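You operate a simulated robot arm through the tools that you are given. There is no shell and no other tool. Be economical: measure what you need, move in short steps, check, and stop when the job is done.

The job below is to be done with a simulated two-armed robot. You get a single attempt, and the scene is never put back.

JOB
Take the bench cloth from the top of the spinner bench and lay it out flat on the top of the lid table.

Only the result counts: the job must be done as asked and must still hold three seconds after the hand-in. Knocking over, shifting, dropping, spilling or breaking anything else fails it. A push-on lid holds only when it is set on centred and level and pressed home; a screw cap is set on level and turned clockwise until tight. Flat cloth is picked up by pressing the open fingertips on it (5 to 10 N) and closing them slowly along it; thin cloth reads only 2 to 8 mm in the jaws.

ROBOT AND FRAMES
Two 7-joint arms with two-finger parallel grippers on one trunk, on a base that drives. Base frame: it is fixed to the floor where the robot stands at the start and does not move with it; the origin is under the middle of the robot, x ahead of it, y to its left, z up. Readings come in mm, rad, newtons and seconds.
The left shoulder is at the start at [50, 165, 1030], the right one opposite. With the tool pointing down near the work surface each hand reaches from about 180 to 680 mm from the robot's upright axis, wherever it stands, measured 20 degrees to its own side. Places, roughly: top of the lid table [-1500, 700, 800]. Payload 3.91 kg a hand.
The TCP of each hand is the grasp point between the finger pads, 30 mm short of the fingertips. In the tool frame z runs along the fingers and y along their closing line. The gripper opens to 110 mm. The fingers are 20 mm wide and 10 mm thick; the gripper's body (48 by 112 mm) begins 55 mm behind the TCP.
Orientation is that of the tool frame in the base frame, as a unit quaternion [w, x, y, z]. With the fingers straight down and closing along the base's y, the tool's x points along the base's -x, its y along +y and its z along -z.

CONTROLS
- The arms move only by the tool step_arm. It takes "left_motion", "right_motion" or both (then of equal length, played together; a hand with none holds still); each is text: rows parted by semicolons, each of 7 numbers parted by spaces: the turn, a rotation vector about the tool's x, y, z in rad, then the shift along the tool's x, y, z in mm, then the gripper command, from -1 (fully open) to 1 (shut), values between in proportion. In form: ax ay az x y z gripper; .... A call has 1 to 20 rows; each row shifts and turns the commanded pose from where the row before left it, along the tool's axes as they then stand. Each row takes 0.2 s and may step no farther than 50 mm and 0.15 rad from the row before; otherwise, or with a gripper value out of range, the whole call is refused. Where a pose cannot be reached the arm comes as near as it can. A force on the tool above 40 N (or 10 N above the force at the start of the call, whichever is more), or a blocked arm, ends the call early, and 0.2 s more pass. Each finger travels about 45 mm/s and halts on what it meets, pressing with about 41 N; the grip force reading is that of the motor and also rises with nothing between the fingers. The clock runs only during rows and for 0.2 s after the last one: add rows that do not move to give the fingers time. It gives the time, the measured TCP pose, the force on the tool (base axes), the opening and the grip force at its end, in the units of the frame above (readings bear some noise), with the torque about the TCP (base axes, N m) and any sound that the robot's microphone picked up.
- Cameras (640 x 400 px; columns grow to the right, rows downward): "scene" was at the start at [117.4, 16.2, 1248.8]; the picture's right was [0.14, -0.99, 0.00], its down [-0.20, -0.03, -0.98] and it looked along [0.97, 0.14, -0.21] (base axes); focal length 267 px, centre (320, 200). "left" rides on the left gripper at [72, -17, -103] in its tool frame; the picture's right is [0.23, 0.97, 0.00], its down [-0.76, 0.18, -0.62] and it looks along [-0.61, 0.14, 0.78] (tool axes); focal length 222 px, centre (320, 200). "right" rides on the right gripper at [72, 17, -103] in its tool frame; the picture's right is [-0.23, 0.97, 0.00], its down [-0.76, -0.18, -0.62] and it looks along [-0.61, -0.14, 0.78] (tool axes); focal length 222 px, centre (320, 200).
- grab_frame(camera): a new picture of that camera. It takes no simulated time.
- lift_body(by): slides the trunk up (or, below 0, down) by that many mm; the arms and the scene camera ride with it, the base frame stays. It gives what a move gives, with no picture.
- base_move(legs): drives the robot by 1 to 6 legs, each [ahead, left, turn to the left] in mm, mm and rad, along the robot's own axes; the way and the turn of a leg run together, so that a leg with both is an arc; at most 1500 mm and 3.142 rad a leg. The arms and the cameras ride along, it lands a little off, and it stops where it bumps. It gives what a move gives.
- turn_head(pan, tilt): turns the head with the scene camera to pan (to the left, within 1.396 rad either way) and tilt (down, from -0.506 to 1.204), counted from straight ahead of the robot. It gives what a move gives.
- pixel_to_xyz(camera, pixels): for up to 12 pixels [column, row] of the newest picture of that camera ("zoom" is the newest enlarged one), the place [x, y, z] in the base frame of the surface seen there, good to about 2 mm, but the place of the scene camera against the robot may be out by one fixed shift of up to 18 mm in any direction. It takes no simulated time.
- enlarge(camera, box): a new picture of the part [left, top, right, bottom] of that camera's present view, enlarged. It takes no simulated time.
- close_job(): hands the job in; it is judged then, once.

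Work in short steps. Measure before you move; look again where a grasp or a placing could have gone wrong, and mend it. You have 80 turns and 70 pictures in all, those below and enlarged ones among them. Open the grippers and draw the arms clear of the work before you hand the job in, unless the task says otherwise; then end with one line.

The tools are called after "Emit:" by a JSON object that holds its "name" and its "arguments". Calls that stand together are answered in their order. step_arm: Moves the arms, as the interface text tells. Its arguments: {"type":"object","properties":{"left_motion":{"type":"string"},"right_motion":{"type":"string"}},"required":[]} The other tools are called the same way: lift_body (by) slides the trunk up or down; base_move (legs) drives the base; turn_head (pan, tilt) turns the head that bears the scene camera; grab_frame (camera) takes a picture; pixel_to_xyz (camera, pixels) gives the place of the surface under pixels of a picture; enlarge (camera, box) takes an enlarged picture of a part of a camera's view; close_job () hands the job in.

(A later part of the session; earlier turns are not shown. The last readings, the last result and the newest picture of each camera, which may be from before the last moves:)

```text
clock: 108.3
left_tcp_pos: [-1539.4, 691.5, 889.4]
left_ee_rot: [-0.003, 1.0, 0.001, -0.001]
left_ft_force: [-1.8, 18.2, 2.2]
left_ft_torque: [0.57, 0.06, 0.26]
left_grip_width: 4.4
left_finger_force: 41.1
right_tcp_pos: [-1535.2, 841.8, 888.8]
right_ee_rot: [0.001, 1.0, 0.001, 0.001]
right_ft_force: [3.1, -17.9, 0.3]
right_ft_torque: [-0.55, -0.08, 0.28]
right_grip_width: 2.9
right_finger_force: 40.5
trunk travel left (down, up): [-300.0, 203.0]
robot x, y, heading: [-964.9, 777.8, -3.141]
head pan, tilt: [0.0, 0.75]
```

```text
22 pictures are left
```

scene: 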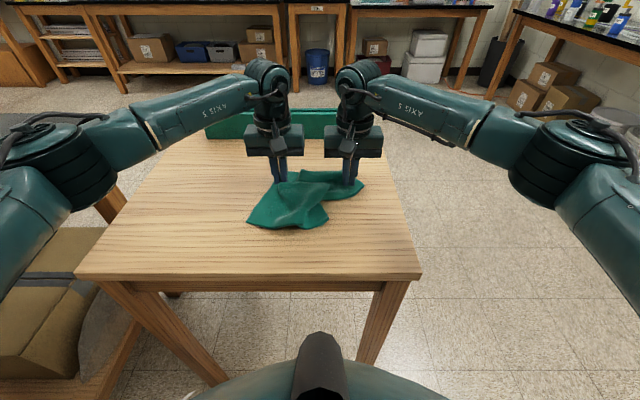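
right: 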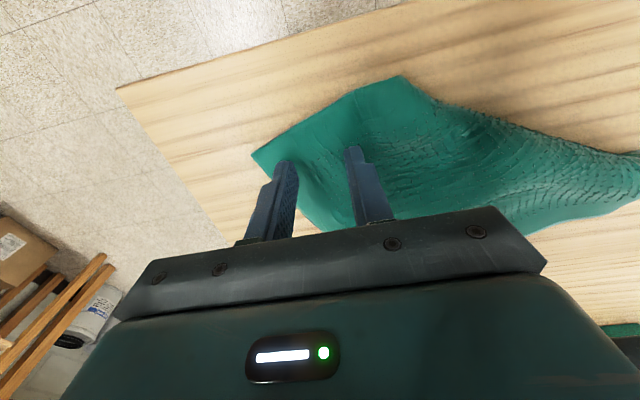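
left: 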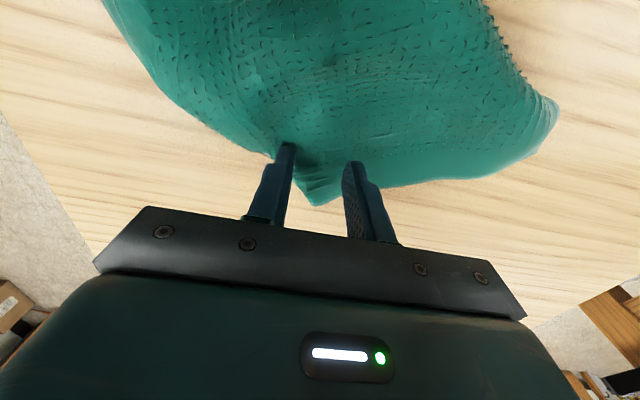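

Laid down. I release both, lift straight up and draw back to look at the result.

Emit:
{"name": "step_arm", "arguments": {"left_motion": "0 0 0 0 -3 0 1; 0 0 0 0 0 0 0.7; 0 0 0 0 0 0 0.5; 0 0 0 0 0 0 0.4; 0 0 0 0 0 0 0.4; 0 0 0 0 0 -15 0.4; 0 0 0 0 0 -40 0.4; 0 0 0 0 0 -45 0.4; 0 0 0 0 0 -45 0.4; 0 0 0 0 0 -45 0.4; 0 0 0 20 20 -20 0.4; 0 0 0 30 30 0 0.4; 0 0 0 35 35 0 0.4; 0 0 0 35 35 0 0.4; 0 0 0 0 0 0 0.4", "right_motion": "0 0 0 0 3 0 1; 0 0 0 0 0 0 0.7; 0 0 0 0 0 0 0.5; 0 0 0 0 0 0 0.4; 0 0 0 0 0 0 0.4; 0 0 0 0 0 -15 0.4; 0 0 0 0 0 -40 0.4; 0 0 0 0 0 -45 0.4; 0 0 0 0 0 -45 0.4; 0 0 0 0 0 -45 0.4; 0 0 0 20 -20 -20 0.4; 0 0 0 30 -30 0 0.4; 0 0 0 35 -35 0 0.4; 0 0 0 35 -35 0 0.4; 0 0 0 0 0 0 0.4"}}

Emit:
{"name": "enlarge", "arguments": {"camera": "scene", "box": [200, 120, 440, 270]}}

```text
clock: 111.5
left_tcp_pos: [-1417.6, 571.6, 1097.2]
left_ee_rot: [-0.001, 1.0, 0.002, -0.001]
left_ft_force: [-0.7, 0.6, 0.0]
left_ft_torque: [0.02, 0.0, 0.02]
left_grip_width: 33.1
left_finger_force: 0.1
right_tcp_pos: [-1416.4, 960.3, 1097.5]
right_ee_rot: [0.0, 1.0, 0.0, 0.001]
right_ft_force: [-0.1, -0.5, 0.5]
right_ft_torque: [0.02, -0.01, -0.02]
right_grip_width: 32.9
right_finger_force: 0.2
trunk travel left (down, up): [-300.0, 203.0]
robot x, y, heading: [-963.2, 778.7, -3.143]
head pan, tilt: [0.0, 0.75]
```

```text
2.67 times, centred on (320, 195) of scene
```

zoom: 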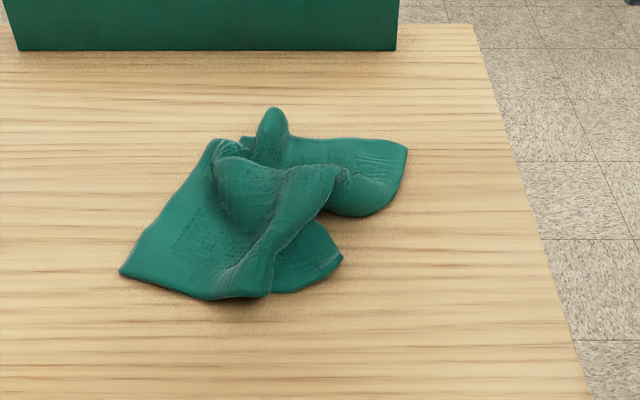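

The cloth is pleated; corners show at (122,272), (342,258) and (405,148). I look from the wrist cameras for a clearer top view and measure.

Emit:
{"name": "pixel_to_xyz", "arguments": {"camera": "zoom", "pixels": [[125, 270], [338, 258], [402, 150], [275, 115], [215, 150], [245, 142], [265, 293], [370, 212], [280, 200], [180, 220]]}}

Emit:
{"name": "grab_frame", "arguments": {"camera": "right"}}

Emit:
{"name": "grab_frame", "arguments": {"camera": "left"}}

```text
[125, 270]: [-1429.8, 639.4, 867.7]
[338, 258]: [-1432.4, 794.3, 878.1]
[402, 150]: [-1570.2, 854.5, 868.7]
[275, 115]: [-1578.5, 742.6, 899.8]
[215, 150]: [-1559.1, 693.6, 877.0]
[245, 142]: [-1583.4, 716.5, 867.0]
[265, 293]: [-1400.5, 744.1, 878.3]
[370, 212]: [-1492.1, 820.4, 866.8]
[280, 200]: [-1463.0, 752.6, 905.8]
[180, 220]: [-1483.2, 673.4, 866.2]
```

```text
20 pictures are left
```

right: 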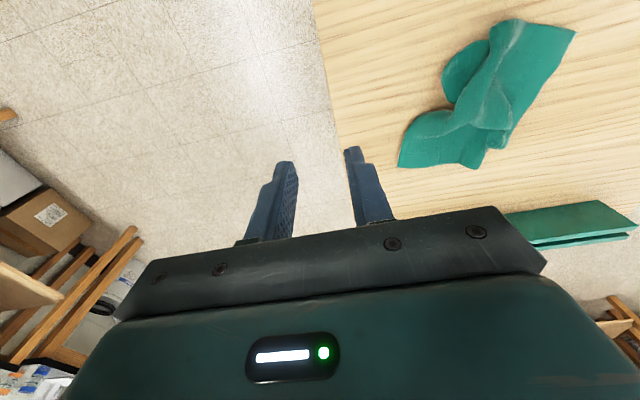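

```text
19 pictures are left
```

left: 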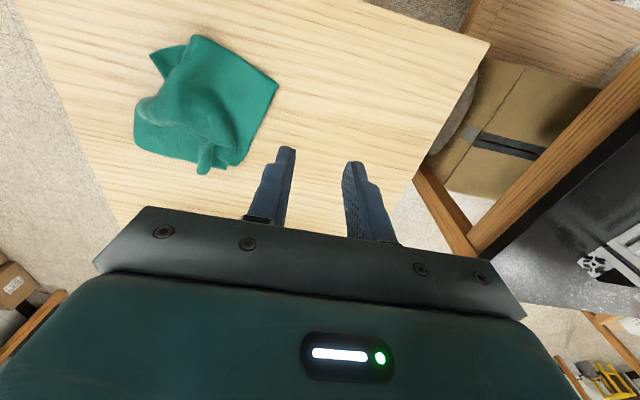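

I'll pull the pleat out by corners: first an enlarged top view to place the fingers exactly.

Emit:
{"name": "enlarge", "arguments": {"camera": "left", "box": [100, 10, 340, 190]}}

Emit:
{"name": "pixel_to_xyz", "arguments": {"camera": "zoom", "pixels": [[468, 190], [440, 180], [242, 72], [135, 115], [160, 160], [92, 345], [110, 330], [260, 395], [340, 395], [355, 400], [92, 270], [300, 250]]}}

```text
2.22 times, centred on (220, 100) of left
```

zoom: 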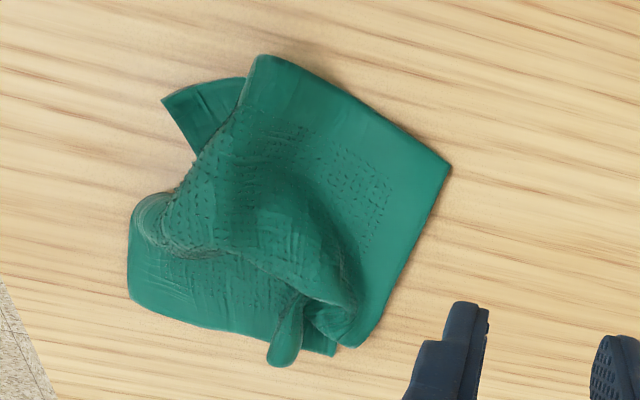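

```text
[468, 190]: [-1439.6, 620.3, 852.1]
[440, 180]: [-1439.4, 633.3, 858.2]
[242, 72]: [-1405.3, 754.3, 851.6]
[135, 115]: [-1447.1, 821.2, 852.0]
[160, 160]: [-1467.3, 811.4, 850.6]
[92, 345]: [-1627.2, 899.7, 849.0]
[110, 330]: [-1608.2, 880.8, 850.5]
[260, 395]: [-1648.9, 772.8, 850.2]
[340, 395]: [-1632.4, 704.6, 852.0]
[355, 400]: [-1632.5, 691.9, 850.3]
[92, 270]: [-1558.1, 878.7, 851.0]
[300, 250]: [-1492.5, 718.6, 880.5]
```

The AD side is tucked under the pleat; D peeks out at zoom (165,102) ≈ (−1440,805). I'll hold C down with the left fingertips and pinch D with the right to pull it rightward. First both approach to z ≈ 890.

Emit:
{"name": "step_arm", "arguments": {"left_motion": "0 0 0 -7.6 -16.8 0 0.4; 0 0 0 -7.6 -16.8 0 0.4; 0 0 0 -7.6 -16.8 0 0.4; 0 0 0 -7.6 -16.8 0 0.4; 0 0 0 -7.6 -16.8 0 0.4; 0 0 0 0 0 28 0.4; 0 0 0 0 0 28 0.4; 0 0 0 0 0 28 0.4; 0 0 0 0 0 28 0.4; 0 0 0 0 0 28 0.4; 0 0 0 0 0 28 0.4; 0 0 0 0 0 28 0.4; 0 0 0 0 0 7 0.4; 0 0 0 0 0 4 0.4; 0 0 0 0 0 0 0.4", "right_motion": "0 0 0 -4.4 34.6 0 0.62; 0 0 0 -4.4 34.6 0 0.62; 0 0 0 -4.4 34.6 0 0.62; 0 0 0 -4.4 34.6 0 0.62; 0 0 0 -4.4 34.6 0 0.62; 0 0 0 0 0 28 0.62; 0 0 0 0 0 28 0.62; 0 0 0 0 0 28 0.62; 0 0 0 0 0 28 0.62; 0 0 0 0 0 28 0.62; 0 0 0 0 0 28 0.62; 0 0 0 0 0 28 0.62; 0 0 0 0 0 7 0.62; 0 0 0 0 0 4 0.62; 0 0 0 0 0 0 0.62"}}

Emit:
{"name": "grab_frame", "arguments": {"camera": "right"}}

```text
clock: 114.7
left_tcp_pos: [-1456.7, 658.1, 891.0]
left_ee_rot: [0.0, 1.0, 0.001, -0.002]
left_ft_force: [0.3, -0.4, 0.1]
left_ft_torque: [-0.01, -0.03, -0.01]
left_grip_width: 33.0
left_finger_force: 0.1
right_tcp_pos: [-1438.0, 786.8, 890.9]
right_ee_rot: [0.002, 1.0, 0.0, 0.0]
right_ft_force: [0.2, -0.3, 0.6]
right_ft_torque: [-0.03, 0.0, 0.02]
right_grip_width: 20.9
right_finger_force: 0.0
trunk travel left (down, up): [-300.0, 203.0]
robot x, y, heading: [-962.9, 779.1, -3.138]
head pan, tilt: [0.0, 0.75]
```

```text
17 pictures are left
```

right: 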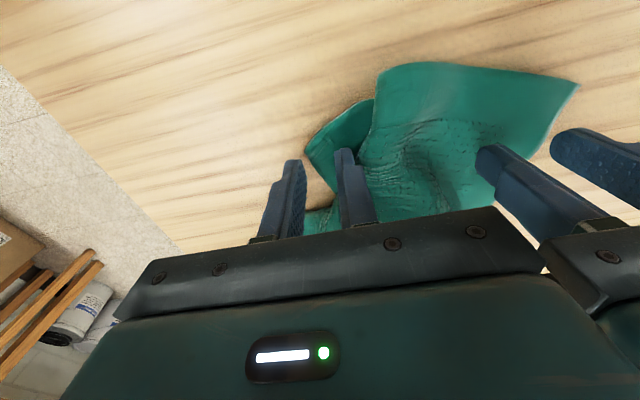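

The outer finger (297,160) is just off the D flap; I shift 10 mm nearer and 9 mm to the left, then press both hands down.

Emit:
{"name": "step_arm", "arguments": {"left_motion": "0 0 0 0 0 0 0.4; 0 0 0 0 0 3 0.4; 0 0 0 0 0 2 0.4; 0 0 0 0 0 1 0.4; 0 0 0 0 0 0 0.4", "right_motion": "0 0 0 10 9 0 0.62; 0 0 0 0 0 3 0.62; 0 0 0 0 0 2 0.62; 0 0 0 0 0 1 0.62; 0 0 0 0 0 0 0.62"}}

```text
clock: 115.9
left_tcp_pos: [-1456.7, 658.4, 885.6]
left_ee_rot: [-0.001, 1.0, 0.001, -0.001]
left_ft_force: [0.1, 0.3, 0.2]
left_ft_torque: [0.01, -0.02, -0.01]
left_grip_width: 33.4
left_finger_force: 0.0
right_tcp_pos: [-1428.9, 777.2, 886.7]
right_ee_rot: [0.0, 1.0, -0.001, 0.0]
right_ft_force: [0.1, -0.2, 0.6]
right_ft_torque: [-0.02, -0.04, 0.01]
right_grip_width: 20.9
right_finger_force: 0.1
trunk travel left (down, up): [-300.0, 203.0]
robot x, y, heading: [-962.6, 776.6, -3.144]
head pan, tilt: [0.0, 0.75]
```

Emit:
{"name": "step_arm", "arguments": {"left_motion": "0 0 0 0 0 1 0.4; 0 0 0 0 0 1 0.4; 0 0 0 0 0 0 0.4", "right_motion": "0 0 0 0 0 1.5 0.62; 0 0 0 0 0 1 0.62; 0 0 0 0 0 0 0.62"}}

Emit:
{"name": "grab_frame", "arguments": {"camera": "right"}}

```text
clock: 116.7
left_tcp_pos: [-1456.4, 658.0, 885.2]
left_ee_rot: [-0.001, 1.0, 0.001, -0.001]
left_ft_force: [-0.5, 0.5, 2.6]
left_ft_torque: [0.04, 0.0, 0.01]
left_grip_width: 32.8
left_finger_force: 0.1
right_tcp_pos: [-1428.7, 777.8, 883.3]
right_ee_rot: [0.001, 1.0, 0.0, -0.002]
right_ft_force: [0.1, -0.7, 4.9]
right_ft_torque: [-0.12, 0.03, 0.05]
right_grip_width: 21.4
right_finger_force: 1.1
trunk travel left (down, up): [-300.0, 203.0]
robot x, y, heading: [-965.9, 778.9, -3.139]
head pan, tilt: [0.0, 0.75]
```

```text
16 pictures are left
```

right: 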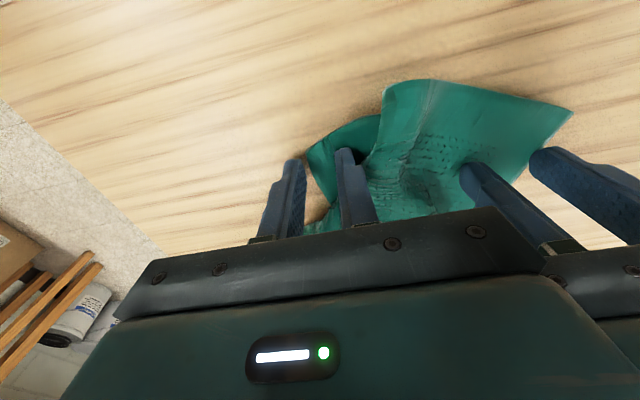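

The outer finger is still beside the flap. I lift slightly, shift 8 mm nearer and 8 mm left, narrow to about 16 mm, and press again.

Emit:
{"name": "step_arm", "arguments": {"left_motion": "0 0 0 0 0 0 0.4; 0 0 0 0 0 0 0.4; 0 0 0 0 0 1.5 0.4; 0 0 0 0 0 0 0.4; 0 0 0 0 0 0 0.4; 0 0 0 0 0 0 0.4", "right_motion": "0 0 0 0 0 -12 0.62; 0 0 0 8 8 0 0.7; 0 0 0 0 0 7 0.7; 0 0 0 0 0 4 0.7; 0 0 0 0 0 1.5 0.7; 0 0 0 0 0 0 0.7"}}

Emit:
{"name": "enlarge", "arguments": {"camera": "right", "box": [240, 70, 480, 220]}}

```text
clock: 118.1
left_tcp_pos: [-1457.0, 658.8, 884.0]
left_ee_rot: [-0.001, 1.0, 0.002, -0.002]
left_ft_force: [-1.7, -2.6, 6.6]
left_ft_torque: [0.06, 0.04, -0.04]
left_grip_width: 33.1
left_finger_force: 0.1
right_tcp_pos: [-1419.6, 769.3, 884.2]
right_ee_rot: [0.001, 1.0, 0.0, -0.001]
right_ft_force: [-0.5, 4.4, 9.2]
right_ft_torque: [-0.25, 0.07, -0.07]
right_grip_width: 16.4
right_finger_force: 0.0
trunk travel left (down, up): [-300.0, 203.0]
robot x, y, heading: [-963.2, 780.1, 3.143]
head pan, tilt: [0.0, 0.75]
```

```text
2.67 times, centred on (360, 145) of right
```

zoom: 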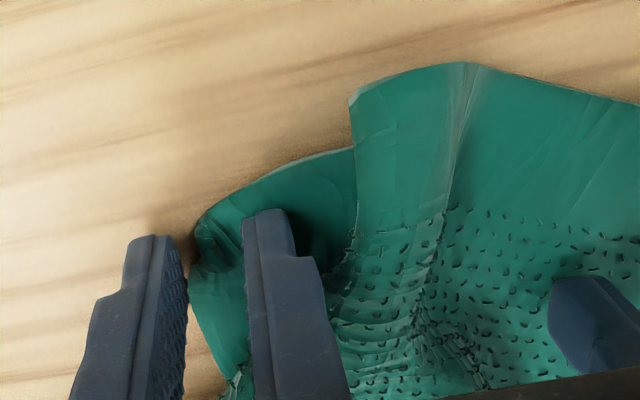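

The outer finger sits at the flap's very edge, the inner on it. Closing should buckle the corner up between them; I try it slowly.

Emit:
{"name": "step_arm", "arguments": {"right_motion": "0 0 0 0 0 0 0.74; 0 0 0 0 0 0 0.78; 0 0 0 0 0 0 0.82; 0 0 0 0 0 0 0.86; 0 0 0 0 0 0 0.9; 0 0 0 0 0 0 0.94; 0 0 0 0 0 0 1; 0 0 0 0 0 0 1; 0 0 0 0 0 0 1; 0 0 0 0 0 0 1"}}

Emit:
{"name": "enlarge", "arguments": {"camera": "right", "box": [240, 70, 480, 220]}}

```text
clock: 120.3
left_tcp_pos: [-1455.1, 658.0, 883.1]
left_ee_rot: [-0.001, 1.0, 0.002, -0.002]
left_ft_force: [-3.2, -6.3, 7.8]
left_ft_torque: [0.24, 0.08, -0.03]
left_grip_width: 32.9
left_finger_force: 0.1
right_tcp_pos: [-1419.6, 769.8, 883.1]
right_ee_rot: [0.001, 1.0, 0.0, -0.001]
right_ft_force: [-1.2, 8.4, 18.3]
right_ft_torque: [-0.26, 0.21, -0.07]
right_grip_width: 7.7
right_finger_force: 41.0
trunk travel left (down, up): [-300.0, 203.0]
robot x, y, heading: [-965.0, 779.9, -3.137]
head pan, tilt: [0.0, 0.75]
```

```text
2.67 times, centred on (360, 145) of right
```

zoom: 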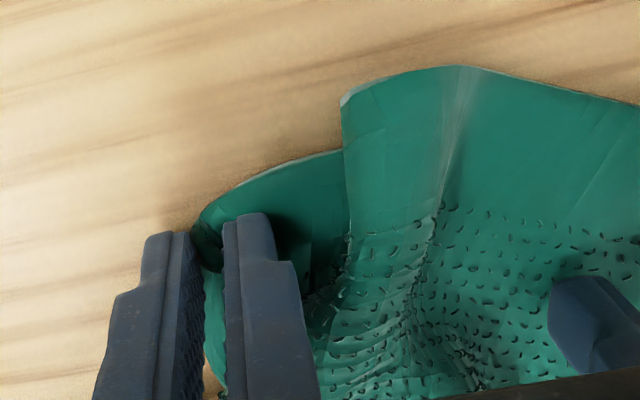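

D is pinched (7.7 mm). I now also pinch C with the left hand, so the cloth can hang from edge CD by its true corners.

Emit:
{"name": "step_arm", "arguments": {"left_motion": "0 0 0 0 0 0 0.46; 0 0 0 0 0 0 0.52; 0 0 0 0 0 0 0.58; 0 0 0 0 0 0 0.64; 0 0 0 0 0 0 0.7; 0 0 0 0 0 0 0.76; 0 0 0 0 0 0 0.82; 0 0 0 0 0 0 0.88; 0 0 0 0 0 0 0.94; 0 0 0 0 0 0 1; 0 0 0 0 0 0 1; 0 0 0 0 0 0 1"}}

Emit:
{"name": "step_arm", "arguments": {"left_motion": "0 0 0 0 5 -10 1; 0 0 0 0 5 -15 1; 0 0 0 0 5 -20 1; 0 0 0 0 5 -25 1; 0 0 0 6 0 -25 1; 0 0 0 6 0 -25 1; 0 0 0 6 0 -25 1; 0 0 0 6 0 -25 1; 0 0 0 6 0 -25 1; 0 0 0 6 0 -25 1; 0 0 0 0 0 -20 1; 0 0 0 0 0 0 1; 0 0 0 0 0 0 1; 0 0 0 0 0 0 1", "right_motion": "0 0 0 0 0 -10 1; 0 0 0 0 0 -15 1; 0 0 0 0 0 -20 1; 0 0 0 0 0 -25 1; 0 0 0 0 0 -25 1; 0 0 0 0 0 -25 1; 0 0 0 0 0 -25 1; 0 0 0 0 0 -25 1; 0 0 0 0 0 -25 1; 0 0 0 0 0 -25 1; 0 0 0 0 0 -20 1; 0 0 0 0 0 0 1; 0 0 0 0 0 0 1; 0 0 0 0 0 0 1"}}

Emit:
{"name": "grab_frame", "arguments": {"camera": "scene"}}

```text
clock: 122.9
left_tcp_pos: [-1454.3, 658.0, 884.4]
left_ee_rot: [-0.001, 1.0, 0.001, -0.003]
left_ft_force: [0.1, -7.6, 8.4]
left_ft_torque: [0.34, 0.03, -0.11]
left_grip_width: 3.7
left_finger_force: 41.0
right_tcp_pos: [-1420.2, 769.0, 884.0]
right_ee_rot: [0.0, 1.0, 0.0, -0.001]
right_ft_force: [-4.7, 9.2, 19.1]
right_ft_torque: [-0.44, 0.3, -0.15]
right_grip_width: 7.8
right_finger_force: 40.8
trunk travel left (down, up): [-300.0, 203.0]
robot x, y, heading: [-963.6, 777.4, -3.141]
head pan, tilt: [0.0, 0.75]
```

```text
clock: 125.9
left_tcp_pos: [-1419.5, 638.6, 1122.5]
left_ee_rot: [-0.001, 1.0, 0.001, -0.002]
left_ft_force: [-0.1, 0.9, 0.2]
left_ft_torque: [0.01, -0.02, -0.04]
left_grip_width: 4.0
left_finger_force: 40.9
right_tcp_pos: [-1419.2, 769.0, 1121.6]
right_ee_rot: [0.001, 1.0, 0.0, 0.0]
right_ft_force: [0.5, 0.0, -1.2]
right_ft_torque: [-0.03, -0.04, 0.01]
right_grip_width: 2.3
right_finger_force: 40.7
trunk travel left (down, up): [-300.0, 203.0]
robot x, y, heading: [-965.0, 773.9, -3.144]
head pan, tilt: [0.0, 0.75]
```

```text
13 pictures are left
```

scene: 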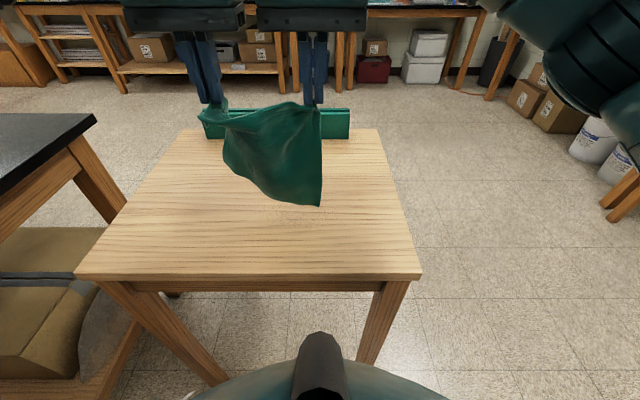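

Both still hold. I spread the hands 36 mm further to draw the edge CD taut and check the force.

Emit:
{"name": "step_arm", "arguments": {"left_motion": "0 0 0 0 6 0 1; 0 0 0 0 6 0 1; 0 0 0 0 6 0 1; 0 0 0 0 0 0 1", "right_motion": "0 0 0 0 -6 0 1; 0 0 0 0 -6 0 1; 0 0 0 0 -6 0 1; 0 0 0 0 0 0 1"}}

Emit:
{"name": "enlarge", "arguments": {"camera": "scene", "box": [150, 60, 420, 229]}}

```text
clock: 126.9
left_tcp_pos: [-1419.1, 620.1, 1122.4]
left_ee_rot: [-0.002, 1.0, 0.001, -0.002]
left_ft_force: [-0.9, 4.7, -0.1]
left_ft_torque: [0.11, 0.05, 0.17]
left_grip_width: 4.1
left_finger_force: 41.4
right_tcp_pos: [-1420.1, 787.0, 1121.6]
right_ee_rot: [0.001, 1.0, 0.002, 0.0]
right_ft_force: [-0.1, -4.9, -0.6]
right_ft_torque: [-0.18, -0.02, 0.05]
right_grip_width: 2.5
right_finger_force: 41.3
trunk travel left (down, up): [-300.0, 203.0]
robot x, y, heading: [-962.5, 774.3, -3.139]
head pan, tilt: [0.0, 0.75]
```

```text
2.37 times, centred on (285, 144) of scene
```

zoom: 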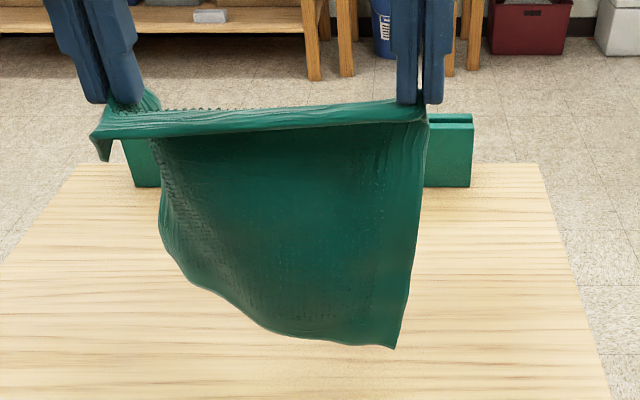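

Taut at 167 mm with 5 N; the cloth hangs open, its top strip leaning toward me. I'll lay it with the held edge nearest the robot: first carry it to x ≈ −1550 so the bottom nearly touches.

Emit:
{"name": "step_arm", "arguments": {"left_motion": "0 0 0 -10 -12 6 1; 0 0 0 -16 -12 6 1; 0 0 0 -18 -12 6 1; 0 0 0 -18 -12 7 1; 0 0 0 -18 -12 7 1; 0 0 0 -18 -10 7 1; 0 0 0 -18 -10 7 1; 0 0 0 -14 0 6 1; 0 0 0 0 0 0 1; 0 0 0 0 0 0 1; 0 0 0 0 0 0 1; 0 0 0 0 0 0 1", "right_motion": "0 0 0 -10 -12 6 1; 0 0 0 -16 -12 6 1; 0 0 0 -18 -12 6 1; 0 0 0 -18 -12 7 1; 0 0 0 -18 -12 7 1; 0 0 0 -18 -10 7 1; 0 0 0 -18 -10 7 1; 0 0 0 -14 0 6 1; 0 0 0 0 0 0 1; 0 0 0 0 0 0 1; 0 0 0 0 0 0 1; 0 0 0 0 0 0 1"}}

Emit:
{"name": "enlarge", "arguments": {"camera": "scene", "box": [160, 60, 430, 229]}}

Emit:
{"name": "pixel_to_xyz", "arguments": {"camera": "zoom", "pixels": [[300, 250], [350, 250], [400, 250], [250, 200], [320, 200]]}}

```text
clock: 129.5
left_tcp_pos: [-1549.8, 699.2, 1069.2]
left_ee_rot: [-0.002, 1.0, 0.001, -0.002]
left_ft_force: [-0.4, 5.1, 0.0]
left_ft_torque: [0.13, 0.04, 0.13]
left_grip_width: 4.3
left_finger_force: 41.6
right_tcp_pos: [-1549.8, 867.5, 1070.1]
right_ee_rot: [0.0, 1.0, 0.0, 0.0]
right_ft_force: [1.2, -4.7, -0.1]
right_ft_torque: [-0.16, 0.0, -0.03]
right_grip_width: 2.3
right_finger_force: 41.4
trunk travel left (down, up): [-300.0, 203.0]
robot x, y, heading: [-964.4, 775.5, -3.139]
head pan, tilt: [0.0, 0.75]
```

```text
2.37 times, centred on (295, 144) of scene
```

zoom: 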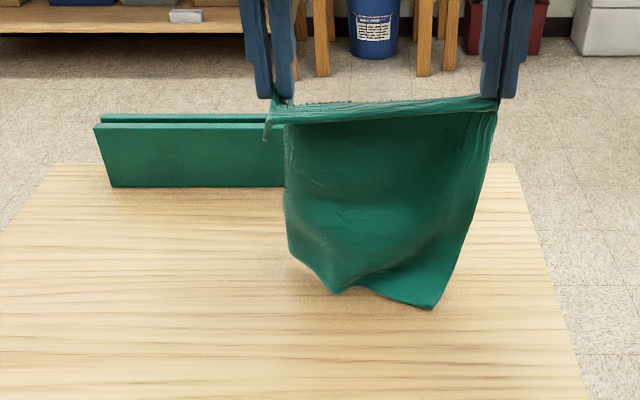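

```text
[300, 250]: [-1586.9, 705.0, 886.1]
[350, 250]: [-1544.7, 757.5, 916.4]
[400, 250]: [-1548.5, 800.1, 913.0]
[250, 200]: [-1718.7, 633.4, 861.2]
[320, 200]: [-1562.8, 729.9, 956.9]
```

The bottom is about to touch. I lower a little and sweep the hands toward me along an arc to x ≈ −1378, z ≈ 888.

Emit:
{"name": "step_arm", "arguments": {"left_motion": "0 0 0 2 0 8 1; 0 0 0 6 0 8 1; 0 0 0 12 0 8 1; 0 0 0 18 0 9 1; 0 0 0 18 0 12 1; 0 0 0 17 0 13 1; 0 0 0 16 0 14 1; 0 0 0 15 0 15 1; 0 0 0 13 0 15 1; 0 0 0 12 0 15 1; 0 0 0 10 0 15 1; 0 0 0 9 0 15 1; 0 0 0 8 0 13 1; 0 0 0 7 0 10 1; 0 0 0 6 0 7 1; 0 0 0 3 0 4 1; 0 0 0 0 0 0 1", "right_motion": "0 0 0 2 0 8 1; 0 0 0 6 0 8 1; 0 0 0 12 0 8 1; 0 0 0 18 0 9 1; 0 0 0 18 0 12 1; 0 0 0 17 0 13 1; 0 0 0 16 0 14 1; 0 0 0 15 0 15 1; 0 0 0 13 0 15 1; 0 0 0 12 0 15 1; 0 0 0 10 0 15 1; 0 0 0 9 0 15 1; 0 0 0 8 0 13 1; 0 0 0 7 0 10 1; 0 0 0 6 0 7 1; 0 0 0 3 0 4 1; 0 0 0 0 0 0 1"}}

Emit:
{"name": "enlarge", "arguments": {"camera": "scene", "box": [180, 120, 450, 289]}}

```text
clock: 133.1
left_tcp_pos: [-1377.0, 700.2, 890.8]
left_ee_rot: [-0.003, 1.0, 0.0, -0.003]
left_ft_force: [-0.9, 4.6, -0.4]
left_ft_torque: [0.14, 0.02, 0.16]
left_grip_width: 4.1
left_finger_force: 40.8
right_tcp_pos: [-1378.3, 867.2, 892.8]
right_ee_rot: [0.002, 1.0, 0.0, -0.004]
right_ft_force: [-4.5, -3.9, 24.7]
right_ft_torque: [-0.08, 0.46, 0.03]
right_grip_width: 2.5
right_finger_force: 40.5
trunk travel left (down, up): [-300.0, 203.0]
robot x, y, heading: [-967.6, 780.3, -3.147]
head pan, tilt: [0.0, 0.75]
```

```text
2.37 times, centred on (315, 204) of scene
```

zoom: 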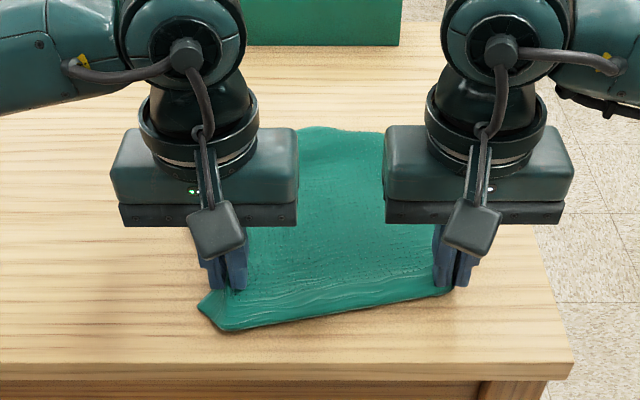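

It lies nearly flat now. I release both hands slowly, lift straight up and draw clear.

Emit:
{"name": "step_arm", "arguments": {"left_motion": "0 0 0 0 0 0 0.8; 0 0 0 0 0 0 0.6; 0 0 0 0 0 0 0.4; 0 0 0 0 0 0 0.3; 0 0 0 0 0 -10 0.3; 0 0 0 0 0 -30 0.3; 0 0 0 0 0 -45 0.3; 0 0 0 0 0 -45 0.3; 0 0 0 0 0 -45 0.3; 0 0 0 0 0 -30 0.3; 0 0 0 0 40 0 0.3; 0 0 0 0 40 0 0.3; 0 0 0 0 40 0 0.3; 0 0 0 0 0 0 0.3", "right_motion": "0 0 0 0 0 -2 0.8; 0 0 0 0 0 0 0.6; 0 0 0 0 0 0 0.4; 0 0 0 0 0 0 0.3; 0 0 0 0 0 -10 0.3; 0 0 0 0 0 -30 0.3; 0 0 0 0 0 -45 0.3; 0 0 0 0 0 -45 0.3; 0 0 0 0 0 -45 0.3; 0 0 0 0 0 -30 0.3; 0 0 0 0 -40 0 0.3; 0 0 0 0 -40 0 0.3; 0 0 0 0 -40 0 0.3; 0 0 0 0 0 0 0.3"}}

Emit:
{"name": "enlarge", "arguments": {"camera": "scene", "box": [180, 120, 450, 289]}}

Emit:
{"name": "pixel_to_xyz", "arguments": {"camera": "zoom", "pixels": [[215, 325], [450, 285], [330, 310], [330, 280], [330, 220], [300, 140], [380, 145], [420, 220], [250, 220], [220, 290], [100, 300], [240, 180]]}}

```text
clock: 136.1
left_tcp_pos: [-1376.3, 579.5, 1093.6]
left_ee_rot: [-0.001, 1.0, 0.001, -0.001]
left_ft_force: [0.1, 0.0, 0.1]
left_ft_torque: [-0.01, 0.0, 0.03]
left_grip_width: 38.2
left_finger_force: 0.0
right_tcp_pos: [-1378.9, 988.0, 1095.2]
right_ee_rot: [0.0, 1.0, -0.001, -0.001]
right_ft_force: [-0.2, 1.2, -0.1]
right_ft_torque: [-0.02, -0.02, -0.01]
right_grip_width: 38.5
right_finger_force: 0.0
trunk travel left (down, up): [-300.0, 203.0]
robot x, y, heading: [-964.6, 777.5, -3.141]
head pan, tilt: [0.0, 0.75]
```

```text
2.37 times, centred on (315, 204) of scene
```

zoom: 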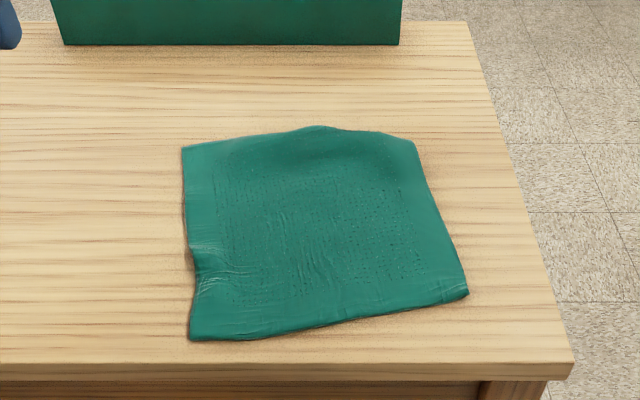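

```text
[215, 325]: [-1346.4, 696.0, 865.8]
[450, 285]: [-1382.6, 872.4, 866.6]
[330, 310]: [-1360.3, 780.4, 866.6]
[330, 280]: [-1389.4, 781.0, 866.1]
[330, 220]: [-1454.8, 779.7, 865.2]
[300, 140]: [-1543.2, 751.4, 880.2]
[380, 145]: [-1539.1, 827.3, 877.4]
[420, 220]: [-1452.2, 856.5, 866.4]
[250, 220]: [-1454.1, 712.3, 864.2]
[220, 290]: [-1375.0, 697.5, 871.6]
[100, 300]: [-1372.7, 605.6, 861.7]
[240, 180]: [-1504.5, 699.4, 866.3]
```

The cloth is fully spread, all four borders visible; only the far edge has a hump (z ≈ 880 vs table 862 at (300,140)). I look at it with the left wrist camera.

Emit:
{"name": "grab_frame", "arguments": {"camera": "left"}}

Emit:
{"name": "pixel_to_xyz", "arguments": {"camera": "zoom", "pixels": [[190, 152], [240, 142], [280, 135], [310, 130], [345, 132], [400, 140], [415, 148], [320, 160], [320, 180], [380, 170], [425, 185], [195, 270]]}}

```text
8 pictures are left
```

left: 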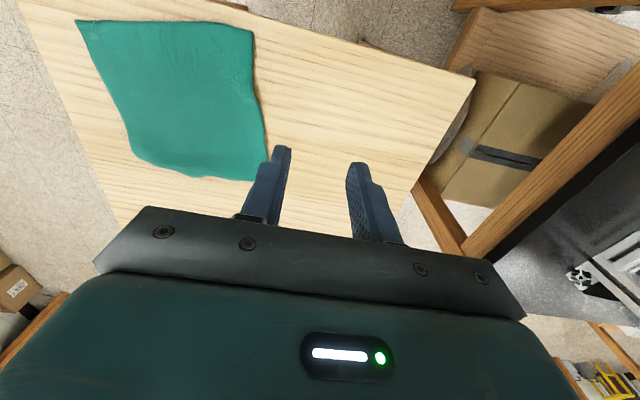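

```text
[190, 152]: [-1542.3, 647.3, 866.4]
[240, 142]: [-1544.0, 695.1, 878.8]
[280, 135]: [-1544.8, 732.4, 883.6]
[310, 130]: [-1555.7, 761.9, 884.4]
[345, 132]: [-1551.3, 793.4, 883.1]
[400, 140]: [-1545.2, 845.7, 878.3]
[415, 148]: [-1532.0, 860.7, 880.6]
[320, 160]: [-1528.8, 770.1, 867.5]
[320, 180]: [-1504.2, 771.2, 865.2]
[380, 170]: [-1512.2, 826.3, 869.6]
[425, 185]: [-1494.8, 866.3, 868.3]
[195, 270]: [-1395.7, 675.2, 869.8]
```

The whole far edge is raised about 15–20 mm; I enlarge the left view to tell a curl-up from a fold-under.

Emit:
{"name": "enlarge", "arguments": {"camera": "left", "box": [70, 10, 290, 190]}}

Emit:
{"name": "pixel_to_xyz", "arguments": {"camera": "zoom", "pixels": [[180, 330], [240, 345], [300, 355], [350, 365], [400, 370], [180, 300], [240, 315], [300, 330], [360, 345], [420, 355], [200, 270], [300, 280]]}}

```text
2.22 times, centred on (180, 100) of left
```

zoom: 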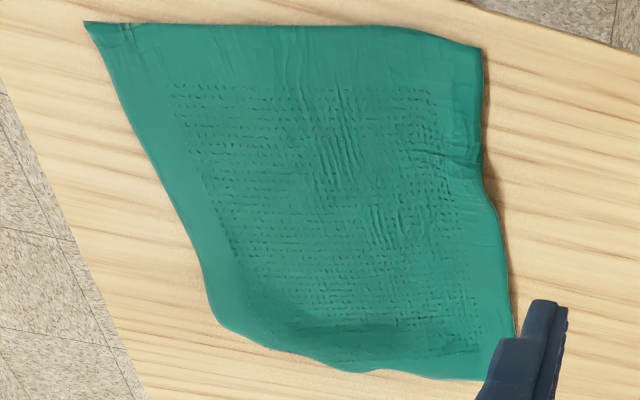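

```text
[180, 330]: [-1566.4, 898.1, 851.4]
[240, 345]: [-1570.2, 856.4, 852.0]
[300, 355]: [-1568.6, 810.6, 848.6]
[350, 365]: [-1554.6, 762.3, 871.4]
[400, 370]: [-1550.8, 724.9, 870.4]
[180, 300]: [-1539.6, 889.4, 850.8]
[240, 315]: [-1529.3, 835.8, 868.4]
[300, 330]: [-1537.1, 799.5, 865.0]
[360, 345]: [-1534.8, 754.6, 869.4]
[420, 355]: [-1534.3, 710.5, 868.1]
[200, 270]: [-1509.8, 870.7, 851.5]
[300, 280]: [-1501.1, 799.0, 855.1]
```

At the far right a ~20 mm strip seems folded under. I'll re-lay once more from the near corners, this time with the cloth trailing so its bottom drags outward. I measure the near corners in this view.

Emit:
{"name": "pixel_to_xyz", "arguments": {"camera": "zoom", "pixels": [[92, 26], [120, 60], [478, 52], [480, 120], [430, 42], [300, 32], [105, 40], [150, 40], [455, 70]]}}

```text
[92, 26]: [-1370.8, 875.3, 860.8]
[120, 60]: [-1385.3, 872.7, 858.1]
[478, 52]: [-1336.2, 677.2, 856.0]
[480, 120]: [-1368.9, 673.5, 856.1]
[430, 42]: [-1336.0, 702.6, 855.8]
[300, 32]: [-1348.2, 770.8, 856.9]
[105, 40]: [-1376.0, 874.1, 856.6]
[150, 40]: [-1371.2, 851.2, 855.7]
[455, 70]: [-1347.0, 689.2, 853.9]
```

C ≈ (−1335,676), D ≈ (−1370,878). I bring the left hand over (−1350,700) and the right over (−1384,852) with 24 mm openings, down to just above the cloth.

Emit:
{"name": "step_arm", "arguments": {"left_motion": "0 0 0 5.2 -24.1 0 0.56; 0 0 0 5.2 -24.1 0 0.56; 0 0 0 5.2 -24.1 0 0.56; 0 0 0 5.2 -24.1 0 0.56; 0 0 0 5.2 -24.1 0 0.56; 0 0 0 0 0 30 0.56; 0 0 0 0 0 30 0.56; 0 0 0 0 0 30 0.56; 0 0 0 0 0 30 0.56; 0 0 0 0 0 30 0.56; 0 0 0 0 0 30 0.56; 0 0 0 0 0 20 0.56; 0 0 0 0 0 6 0.56; 0 0 0 0 0 0 0.56", "right_motion": "0 0 0 -1 27.2 0 0.56; 0 0 0 -1 27.2 0 0.56; 0 0 0 -1 27.2 0 0.56; 0 0 0 -1 27.2 0 0.56; 0 0 0 -1 27.2 0 0.56; 0 0 0 0 0 30 0.56; 0 0 0 0 0 30 0.56; 0 0 0 0 0 30 0.56; 0 0 0 0 0 30 0.56; 0 0 0 0 0 30 0.56; 0 0 0 0 0 30 0.56; 0 0 0 0 0 20 0.56; 0 0 0 0 0 7 0.56; 0 0 0 0 0 0 0.56"}}

Emit:
{"name": "step_arm", "arguments": {"left_motion": "0 0 0 0 0 1.5 0.56; 0 0 0 0 0 1.5 0.56; 0 0 0 0 0 0 0.56", "right_motion": "0 0 0 0 0 1.5 0.56; 0 0 0 0 0 1.5 0.56; 0 0 0 0 0 0 0.56"}}

```text
clock: 139.1
left_tcp_pos: [-1353.1, 700.5, 888.6]
left_ee_rot: [-0.001, 1.0, 0.001, -0.001]
left_ft_force: [0.0, -0.2, -0.2]
left_ft_torque: [0.01, -0.01, 0.02]
left_grip_width: 24.4
left_finger_force: 0.0
right_tcp_pos: [-1383.6, 851.4, 889.7]
right_ee_rot: [0.001, 1.0, 0.0, -0.001]
right_ft_force: [-0.6, 0.4, -0.1]
right_ft_torque: [-0.02, -0.05, 0.02]
right_grip_width: 23.7
right_finger_force: 0.1
trunk travel left (down, up): [-300.0, 203.0]
robot x, y, heading: [-962.8, 776.8, -3.142]
head pan, tilt: [0.0, 0.75]
```

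```text
clock: 139.9
left_tcp_pos: [-1352.6, 701.3, 885.0]
left_ee_rot: [-0.001, 1.0, 0.001, -0.002]
left_ft_force: [-1.1, -0.5, 1.7]
left_ft_torque: [-0.04, 0.0, 0.0]
left_grip_width: 24.2
left_finger_force: 0.2
right_tcp_pos: [-1384.2, 851.3, 885.7]
right_ee_rot: [0.0, 1.0, 0.0, 0.0]
right_ft_force: [0.8, -0.1, -0.9]
right_ft_torque: [0.01, -0.04, -0.01]
right_grip_width: 24.2
right_finger_force: 0.1
trunk travel left (down, up): [-300.0, 203.0]
robot x, y, heading: [-960.0, 777.7, -3.135]
head pan, tilt: [0.0, 0.75]
```

Nearly in contact. I press a little more on both (about 6 N) before closing.

Emit:
{"name": "step_arm", "arguments": {"left_motion": "0 0 0 0 0 1.2 0.56; 0 0 0 0 0 0 0.56; 0 0 0 0 0 0 0.56", "right_motion": "0 0 0 0 0 1.3 0.56; 0 0 0 0 0 1.3 0.56; 0 0 0 0 0 0 0.56"}}

```text
clock: 140.7
left_tcp_pos: [-1353.3, 700.5, 884.9]
left_ee_rot: [-0.002, 1.0, 0.0, -0.001]
left_ft_force: [-1.2, -0.3, 3.0]
left_ft_torque: [-0.01, 0.03, 0.01]
left_grip_width: 24.1
left_finger_force: 0.0
right_tcp_pos: [-1383.5, 851.3, 884.0]
right_ee_rot: [0.001, 1.0, -0.001, -0.001]
right_ft_force: [1.1, 1.4, 2.3]
right_ft_torque: [0.01, 0.01, 0.0]
right_grip_width: 24.4
right_finger_force: 0.0
trunk travel left (down, up): [-300.0, 203.0]
robot x, y, heading: [-964.0, 778.2, -3.143]
head pan, tilt: [0.0, 0.75]
```

Both read 2–3 N; I add 1.5 mm each and close slowly.

Emit:
{"name": "step_arm", "arguments": {"left_motion": "0 0 0 0 0 1.5 0.56; 0 0 0 0 0 0 0.6; 0 0 0 0 0 0 0.65; 0 0 0 0 0 0 0.7; 0 0 0 0 0 0 0.75; 0 0 0 0 0 0 0.8; 0 0 0 0 0 0 0.85; 0 0 0 0 0 0 0.9; 0 0 0 0 0 0 0.95; 0 0 0 0 0 0 1; 0 0 0 0 0 0 1; 0 0 0 0 0 0 1", "right_motion": "0 0 0 0 0 1.5 0.56; 0 0 0 0 0 0 0.6; 0 0 0 0 0 0 0.65; 0 0 0 0 0 0 0.7; 0 0 0 0 0 0 0.75; 0 0 0 0 0 0 0.8; 0 0 0 0 0 0 0.85; 0 0 0 0 0 0 0.9; 0 0 0 0 0 0 0.95; 0 0 0 0 0 0 1; 0 0 0 0 0 0 1; 0 0 0 0 0 0 1"}}

```text
clock: 143.3
left_tcp_pos: [-1350.8, 701.9, 883.4]
left_ee_rot: [-0.001, 1.0, 0.0, -0.003]
left_ft_force: [-0.3, 0.1, 15.0]
left_ft_torque: [0.0, 0.02, 0.0]
left_grip_width: 0.2
left_finger_force: 38.0
right_tcp_pos: [-1383.5, 852.4, 883.2]
right_ee_rot: [0.001, 1.0, 0.0, -0.002]
right_ft_force: [-0.9, 0.3, 11.6]
right_ft_torque: [0.02, 0.03, -0.02]
right_grip_width: 0.0
right_finger_force: 38.6
trunk travel left (down, up): [-300.0, 203.0]
robot x, y, heading: [-968.4, 778.2, -3.145]
head pan, tilt: [0.0, 0.75]
```

Both jaws closed on nothing (0 mm). I lift, reopen to 32 mm and press again harder before closing.

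Emit:
{"name": "step_arm", "arguments": {"left_motion": "0 0 0 0 0 -10 1; 0 0 0 0 0 0 0.42; 0 0 0 0 0 0 0.42; 0 0 0 0 0 0 0.42; 0 0 0 0 0 5 0.42; 0 0 0 0 0 4 0.42; 0 0 0 0 0 1.5 0.42; 0 0 0 0 0 0 0.42", "right_motion": "0 0 0 0 0 -10 1; 0 0 0 0 0 0 0.42; 0 0 0 0 0 0 0.42; 0 0 0 0 0 0 0.42; 0 0 0 0 0 5 0.42; 0 0 0 0 0 4 0.42; 0 0 0 0 0 1.5 0.42; 0 0 0 0 0 0 0.42"}}

Emit:
{"name": "grab_frame", "arguments": {"camera": "scene"}}

```text
clock: 145.1
left_tcp_pos: [-1351.8, 700.5, 883.8]
left_ee_rot: [-0.002, 1.0, 0.002, -0.003]
left_ft_force: [-0.4, -2.1, 11.8]
left_ft_torque: [0.02, 0.03, -0.02]
left_grip_width: 31.8
left_finger_force: 0.0
right_tcp_pos: [-1383.0, 851.6, 884.3]
right_ee_rot: [0.001, 1.0, 0.0, -0.003]
right_ft_force: [-2.5, -0.2, 12.0]
right_ft_torque: [-0.04, 0.09, -0.02]
right_grip_width: 31.9
right_finger_force: 0.1
trunk travel left (down, up): [-300.0, 203.0]
robot x, y, heading: [-965.9, 778.1, -3.144]
head pan, tilt: [0.0, 0.75]
```

```text
6 pictures are left
```

scene: 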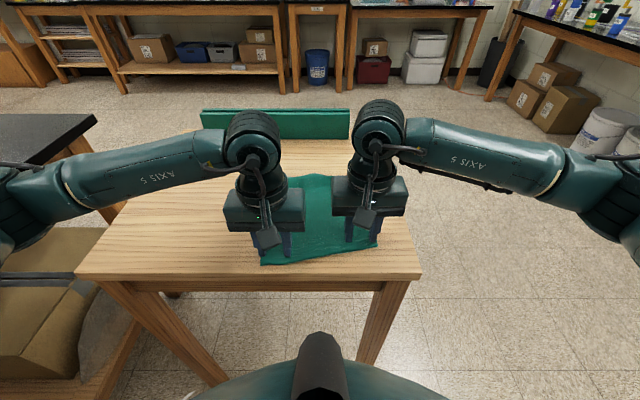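

Cloth is unmoved, and both press at 12 N. I ease off 0.8 mm and close slowly.

Emit:
{"name": "step_arm", "arguments": {"left_motion": "0 0 0 0 0 -0.8 0.42; 0 0 0 0 0 0 0.47; 0 0 0 0 0 0 0.52; 0 0 0 0 0 0 0.57; 0 0 0 0 0 0 0.62; 0 0 0 0 0 0 0.67; 0 0 0 0 0 0 0.72; 0 0 0 0 0 0 0.77; 0 0 0 0 0 0 0.82; 0 0 0 0 0 0 0.87; 0 0 0 0 0 0 0.92; 0 0 0 0 0 0 0.97; 0 0 0 0 0 0 1; 0 0 0 0 0 0 1; 0 0 0 0 0 0 1", "right_motion": "0 0 0 0 0 -0.8 0.42; 0 0 0 0 0 0 0.47; 0 0 0 0 0 0 0.52; 0 0 0 0 0 0 0.57; 0 0 0 0 0 0 0.62; 0 0 0 0 0 0 0.67; 0 0 0 0 0 0 0.72; 0 0 0 0 0 0 0.77; 0 0 0 0 0 0 0.82; 0 0 0 0 0 0 0.87; 0 0 0 0 0 0 0.92; 0 0 0 0 0 0 0.97; 0 0 0 0 0 0 1; 0 0 0 0 0 0 1; 0 0 0 0 0 0 1"}}

```text
clock: 148.3
left_tcp_pos: [-1350.8, 700.3, 884.2]
left_ee_rot: [-0.001, 1.0, 0.001, -0.003]
left_ft_force: [-0.4, -1.7, 12.0]
left_ft_torque: [-0.05, 0.02, 0.01]
left_grip_width: 0.1
left_finger_force: 37.5
right_tcp_pos: [-1381.7, 850.7, 883.8]
right_ee_rot: [0.0, 1.0, 0.0, -0.002]
right_ft_force: [1.1, 0.9, 14.4]
right_ft_torque: [-0.01, -0.01, -0.01]
right_grip_width: 0.1
right_finger_force: 37.3
trunk travel left (down, up): [-300.0, 203.0]
robot x, y, heading: [-964.9, 781.6, -3.141]
head pan, tilt: [0.0, 0.75]
```

No pinch again; the flat near edge slides under the fingers. Instead I'll fix just the far edge, which stands up and is easy to pinch. I lift off, move the left hand aside, and bring the right hand over the far right part at (−1512,835).

Emit:
{"name": "step_arm", "arguments": {"left_motion": "0 0 0 0 0 -20 0.6; 0 0 0 0 0 -40 0.4; 0 0 0 0 0 -45 0.4; 0 0 0 0 0 -45 0.4; 0 0 0 0 30 -30 0.4; 0 0 0 0 45 0 0.4; 0 0 0 0 45 0 0.4; 0 0 0 0 0 0 0.4", "right_motion": "0 0 0 0 0 -20 0.6; 0 0 0 0 0 -40 0.27; 0 0 0 -15 4 0 0.27; 0 0 0 -29 4 0 0.27; 0 0 0 -29 4 0 0.27; 0 0 0 -29 4 0 0.27; 0 0 0 -28 0 0 0.27; 0 0 0 0 0 0 0.27"}}

Emit:
{"name": "grab_frame", "arguments": {"camera": "right"}}

```text
clock: 150.1
left_tcp_pos: [-1351.0, 580.1, 1062.3]
left_ee_rot: [-0.001, 1.0, 0.001, -0.002]
left_ft_force: [-0.5, 0.5, 0.5]
left_ft_torque: [0.03, -0.02, 0.02]
left_grip_width: 33.1
left_finger_force: 0.1
right_tcp_pos: [-1512.1, 836.7, 942.5]
right_ee_rot: [0.001, 1.0, -0.001, -0.001]
right_ft_force: [-0.6, 0.8, -0.6]
right_ft_torque: [0.04, -0.02, -0.03]
right_grip_width: 39.7
right_finger_force: 0.2
trunk travel left (down, up): [-300.0, 203.0]
robot x, y, heading: [-961.8, 778.0, 3.141]
head pan, tilt: [0.0, 0.75]
```

```text
5 pictures are left
```

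right: 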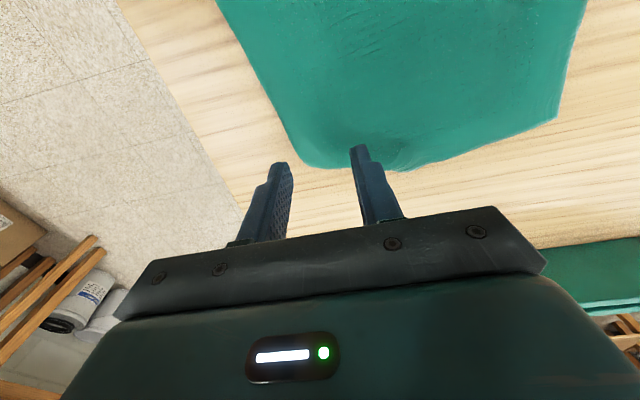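

The far right corner is tucked under (rounded outline (290,150)–(400,170)). I measure the outline here.

Emit:
{"name": "pixel_to_xyz", "arguments": {"camera": "right", "pixels": [[265, 100], [285, 135], [300, 160], [330, 166], [395, 168], [440, 158], [500, 140], [552, 120], [330, 130], [380, 120], [460, 120], [300, 100]]}}

```text
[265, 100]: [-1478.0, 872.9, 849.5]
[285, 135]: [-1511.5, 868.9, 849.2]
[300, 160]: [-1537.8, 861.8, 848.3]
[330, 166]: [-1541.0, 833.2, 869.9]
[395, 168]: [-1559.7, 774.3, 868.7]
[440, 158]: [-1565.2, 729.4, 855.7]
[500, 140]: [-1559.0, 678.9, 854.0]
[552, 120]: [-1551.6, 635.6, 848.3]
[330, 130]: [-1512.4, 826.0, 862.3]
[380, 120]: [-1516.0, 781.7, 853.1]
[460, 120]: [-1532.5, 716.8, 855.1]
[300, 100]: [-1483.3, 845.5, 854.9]
```

The far right corner A (should be at ≈ (−1587,839)) is tucked under along a fold through ≈ (−1541,830). I'll pinch at the fold, lift about 60 mm so the tip hangs free, then lower while moving toward me so the tip flips outward. First down to contact.

Emit:
{"name": "step_arm", "arguments": {"right_motion": "0 0 0 -9 9 10 0.27; 0 0 0 -9 9 15 0.27; 0 0 0 0 0 15 0.27; 0 0 0 0 0 5 0.27; 0 0 0 0 0 4 0.27; 0 0 0 0 0 3 0.27; 0 0 0 0 0 0 0.27"}}

```text
clock: 151.7
left_tcp_pos: [-1352.0, 581.0, 1060.9]
left_ee_rot: [-0.001, 1.0, 0.001, -0.002]
left_ft_force: [-0.2, 0.0, -0.7]
left_ft_torque: [-0.01, -0.01, -0.01]
left_grip_width: 32.8
left_finger_force: 0.0
right_tcp_pos: [-1531.1, 817.8, 890.4]
right_ee_rot: [0.001, 1.0, 0.0, 0.0]
right_ft_force: [0.1, -0.4, -0.3]
right_ft_torque: [0.01, 0.0, -0.02]
right_grip_width: 40.1
right_finger_force: 0.0
trunk travel left (down, up): [-300.0, 203.0]
robot x, y, heading: [-966.0, 777.5, -3.142]
head pan, tilt: [0.0, 0.75]
```

No load yet at z 890; I go down by small steps.

Emit:
{"name": "step_arm", "arguments": {"right_motion": "0 0 0 0 0 2 0.27; 0 0 0 0 0 1.5 0.27; 0 0 0 0 0 0 0.27"}}

```text
clock: 152.5
left_tcp_pos: [-1351.1, 578.8, 1061.9]
left_ee_rot: [-0.001, 1.0, 0.001, -0.002]
left_ft_force: [0.5, 0.3, -0.1]
left_ft_torque: [0.01, 0.0, 0.02]
left_grip_width: 33.3
left_finger_force: 0.1
right_tcp_pos: [-1531.7, 817.2, 886.2]
right_ee_rot: [0.0, 1.0, 0.0, 0.0]
right_ft_force: [-0.7, 0.8, 2.2]
right_ft_torque: [0.02, 0.0, 0.01]
right_grip_width: 40.0
right_finger_force: 0.1
trunk travel left (down, up): [-300.0, 203.0]
robot x, y, heading: [-963.6, 780.5, -3.139]
head pan, tilt: [0.0, 0.75]
```

Light contact at 2 N; 1.2 mm more, then close slowly.

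Emit:
{"name": "step_arm", "arguments": {"right_motion": "0 0 0 0 0 1.2 0.27; 0 0 0 0 0 0 0.33; 0 0 0 0 0 0 0.39; 0 0 0 0 0 0 0.45; 0 0 0 0 0 0 0.51; 0 0 0 0 0 0 0.57; 0 0 0 0 0 0 0.63; 0 0 0 0 0 0 0.69; 0 0 0 0 0 0 0.75; 0 0 0 0 0 0 0.81; 0 0 0 0 0 0 0.87; 0 0 0 0 0 0 0.93; 0 0 0 0 0 0 1; 0 0 0 0 0 0 1; 0 0 0 0 0 0 1"}}

```text
clock: 155.7
left_tcp_pos: [-1351.1, 579.6, 1062.8]
left_ee_rot: [-0.001, 1.0, 0.001, -0.001]
left_ft_force: [0.1, 0.5, 0.5]
left_ft_torque: [0.0, 0.01, -0.02]
left_grip_width: 33.1
left_finger_force: 0.0
right_tcp_pos: [-1530.7, 817.2, 885.9]
right_ee_rot: [0.001, 1.0, 0.001, -0.001]
right_ft_force: [-0.1, 1.0, 11.3]
right_ft_torque: [-0.01, 0.0, -0.02]
right_grip_width: 4.8
right_finger_force: 41.3
trunk travel left (down, up): [-300.0, 203.0]
robot x, y, heading: [-966.1, 777.8, -3.143]
head pan, tilt: [0.0, 0.75]
```

Pinched at 4.8 mm. I lift 75 mm and look at the hanging tip.

Emit:
{"name": "step_arm", "arguments": {"right_motion": "0 0 0 0 0 -15 1; 0 0 0 0 0 -15 1; 0 0 0 0 0 -15 1; 0 0 0 0 0 -15 1; 0 0 0 0 0 -15 1; 0 0 0 0 0 0 1; 0 0 0 0 0 0 1"}}

Emit:
{"name": "enlarge", "arguments": {"camera": "scene", "box": [210, 130, 420, 280]}}

```text
clock: 157.3
left_tcp_pos: [-1352.6, 580.2, 1062.4]
left_ee_rot: [-0.001, 1.0, 0.001, -0.001]
left_ft_force: [0.0, 0.6, 0.6]
left_ft_torque: [-0.02, 0.01, 0.0]
left_grip_width: 33.0
left_finger_force: 0.0
right_tcp_pos: [-1531.8, 818.6, 961.5]
right_ee_rot: [0.0, 1.0, 0.0, 0.0]
right_ft_force: [0.0, 0.7, 0.0]
right_ft_torque: [-0.04, 0.02, -0.03]
right_grip_width: 4.0
right_finger_force: 40.9
trunk travel left (down, up): [-300.0, 203.0]
robot x, y, heading: [-965.4, 776.9, -3.139]
head pan, tilt: [0.0, 0.75]
```

```text
2.67 times, centred on (315, 205) of scene
```

zoom: 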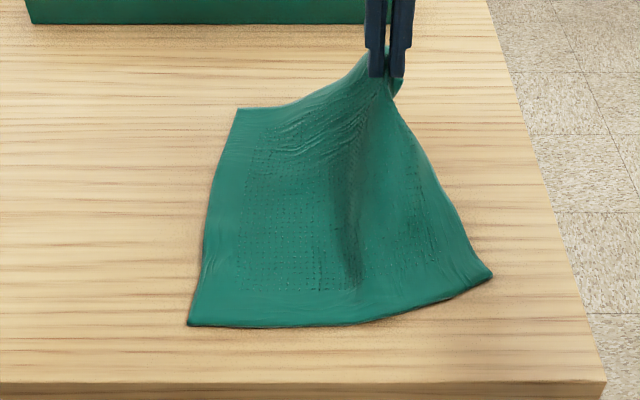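

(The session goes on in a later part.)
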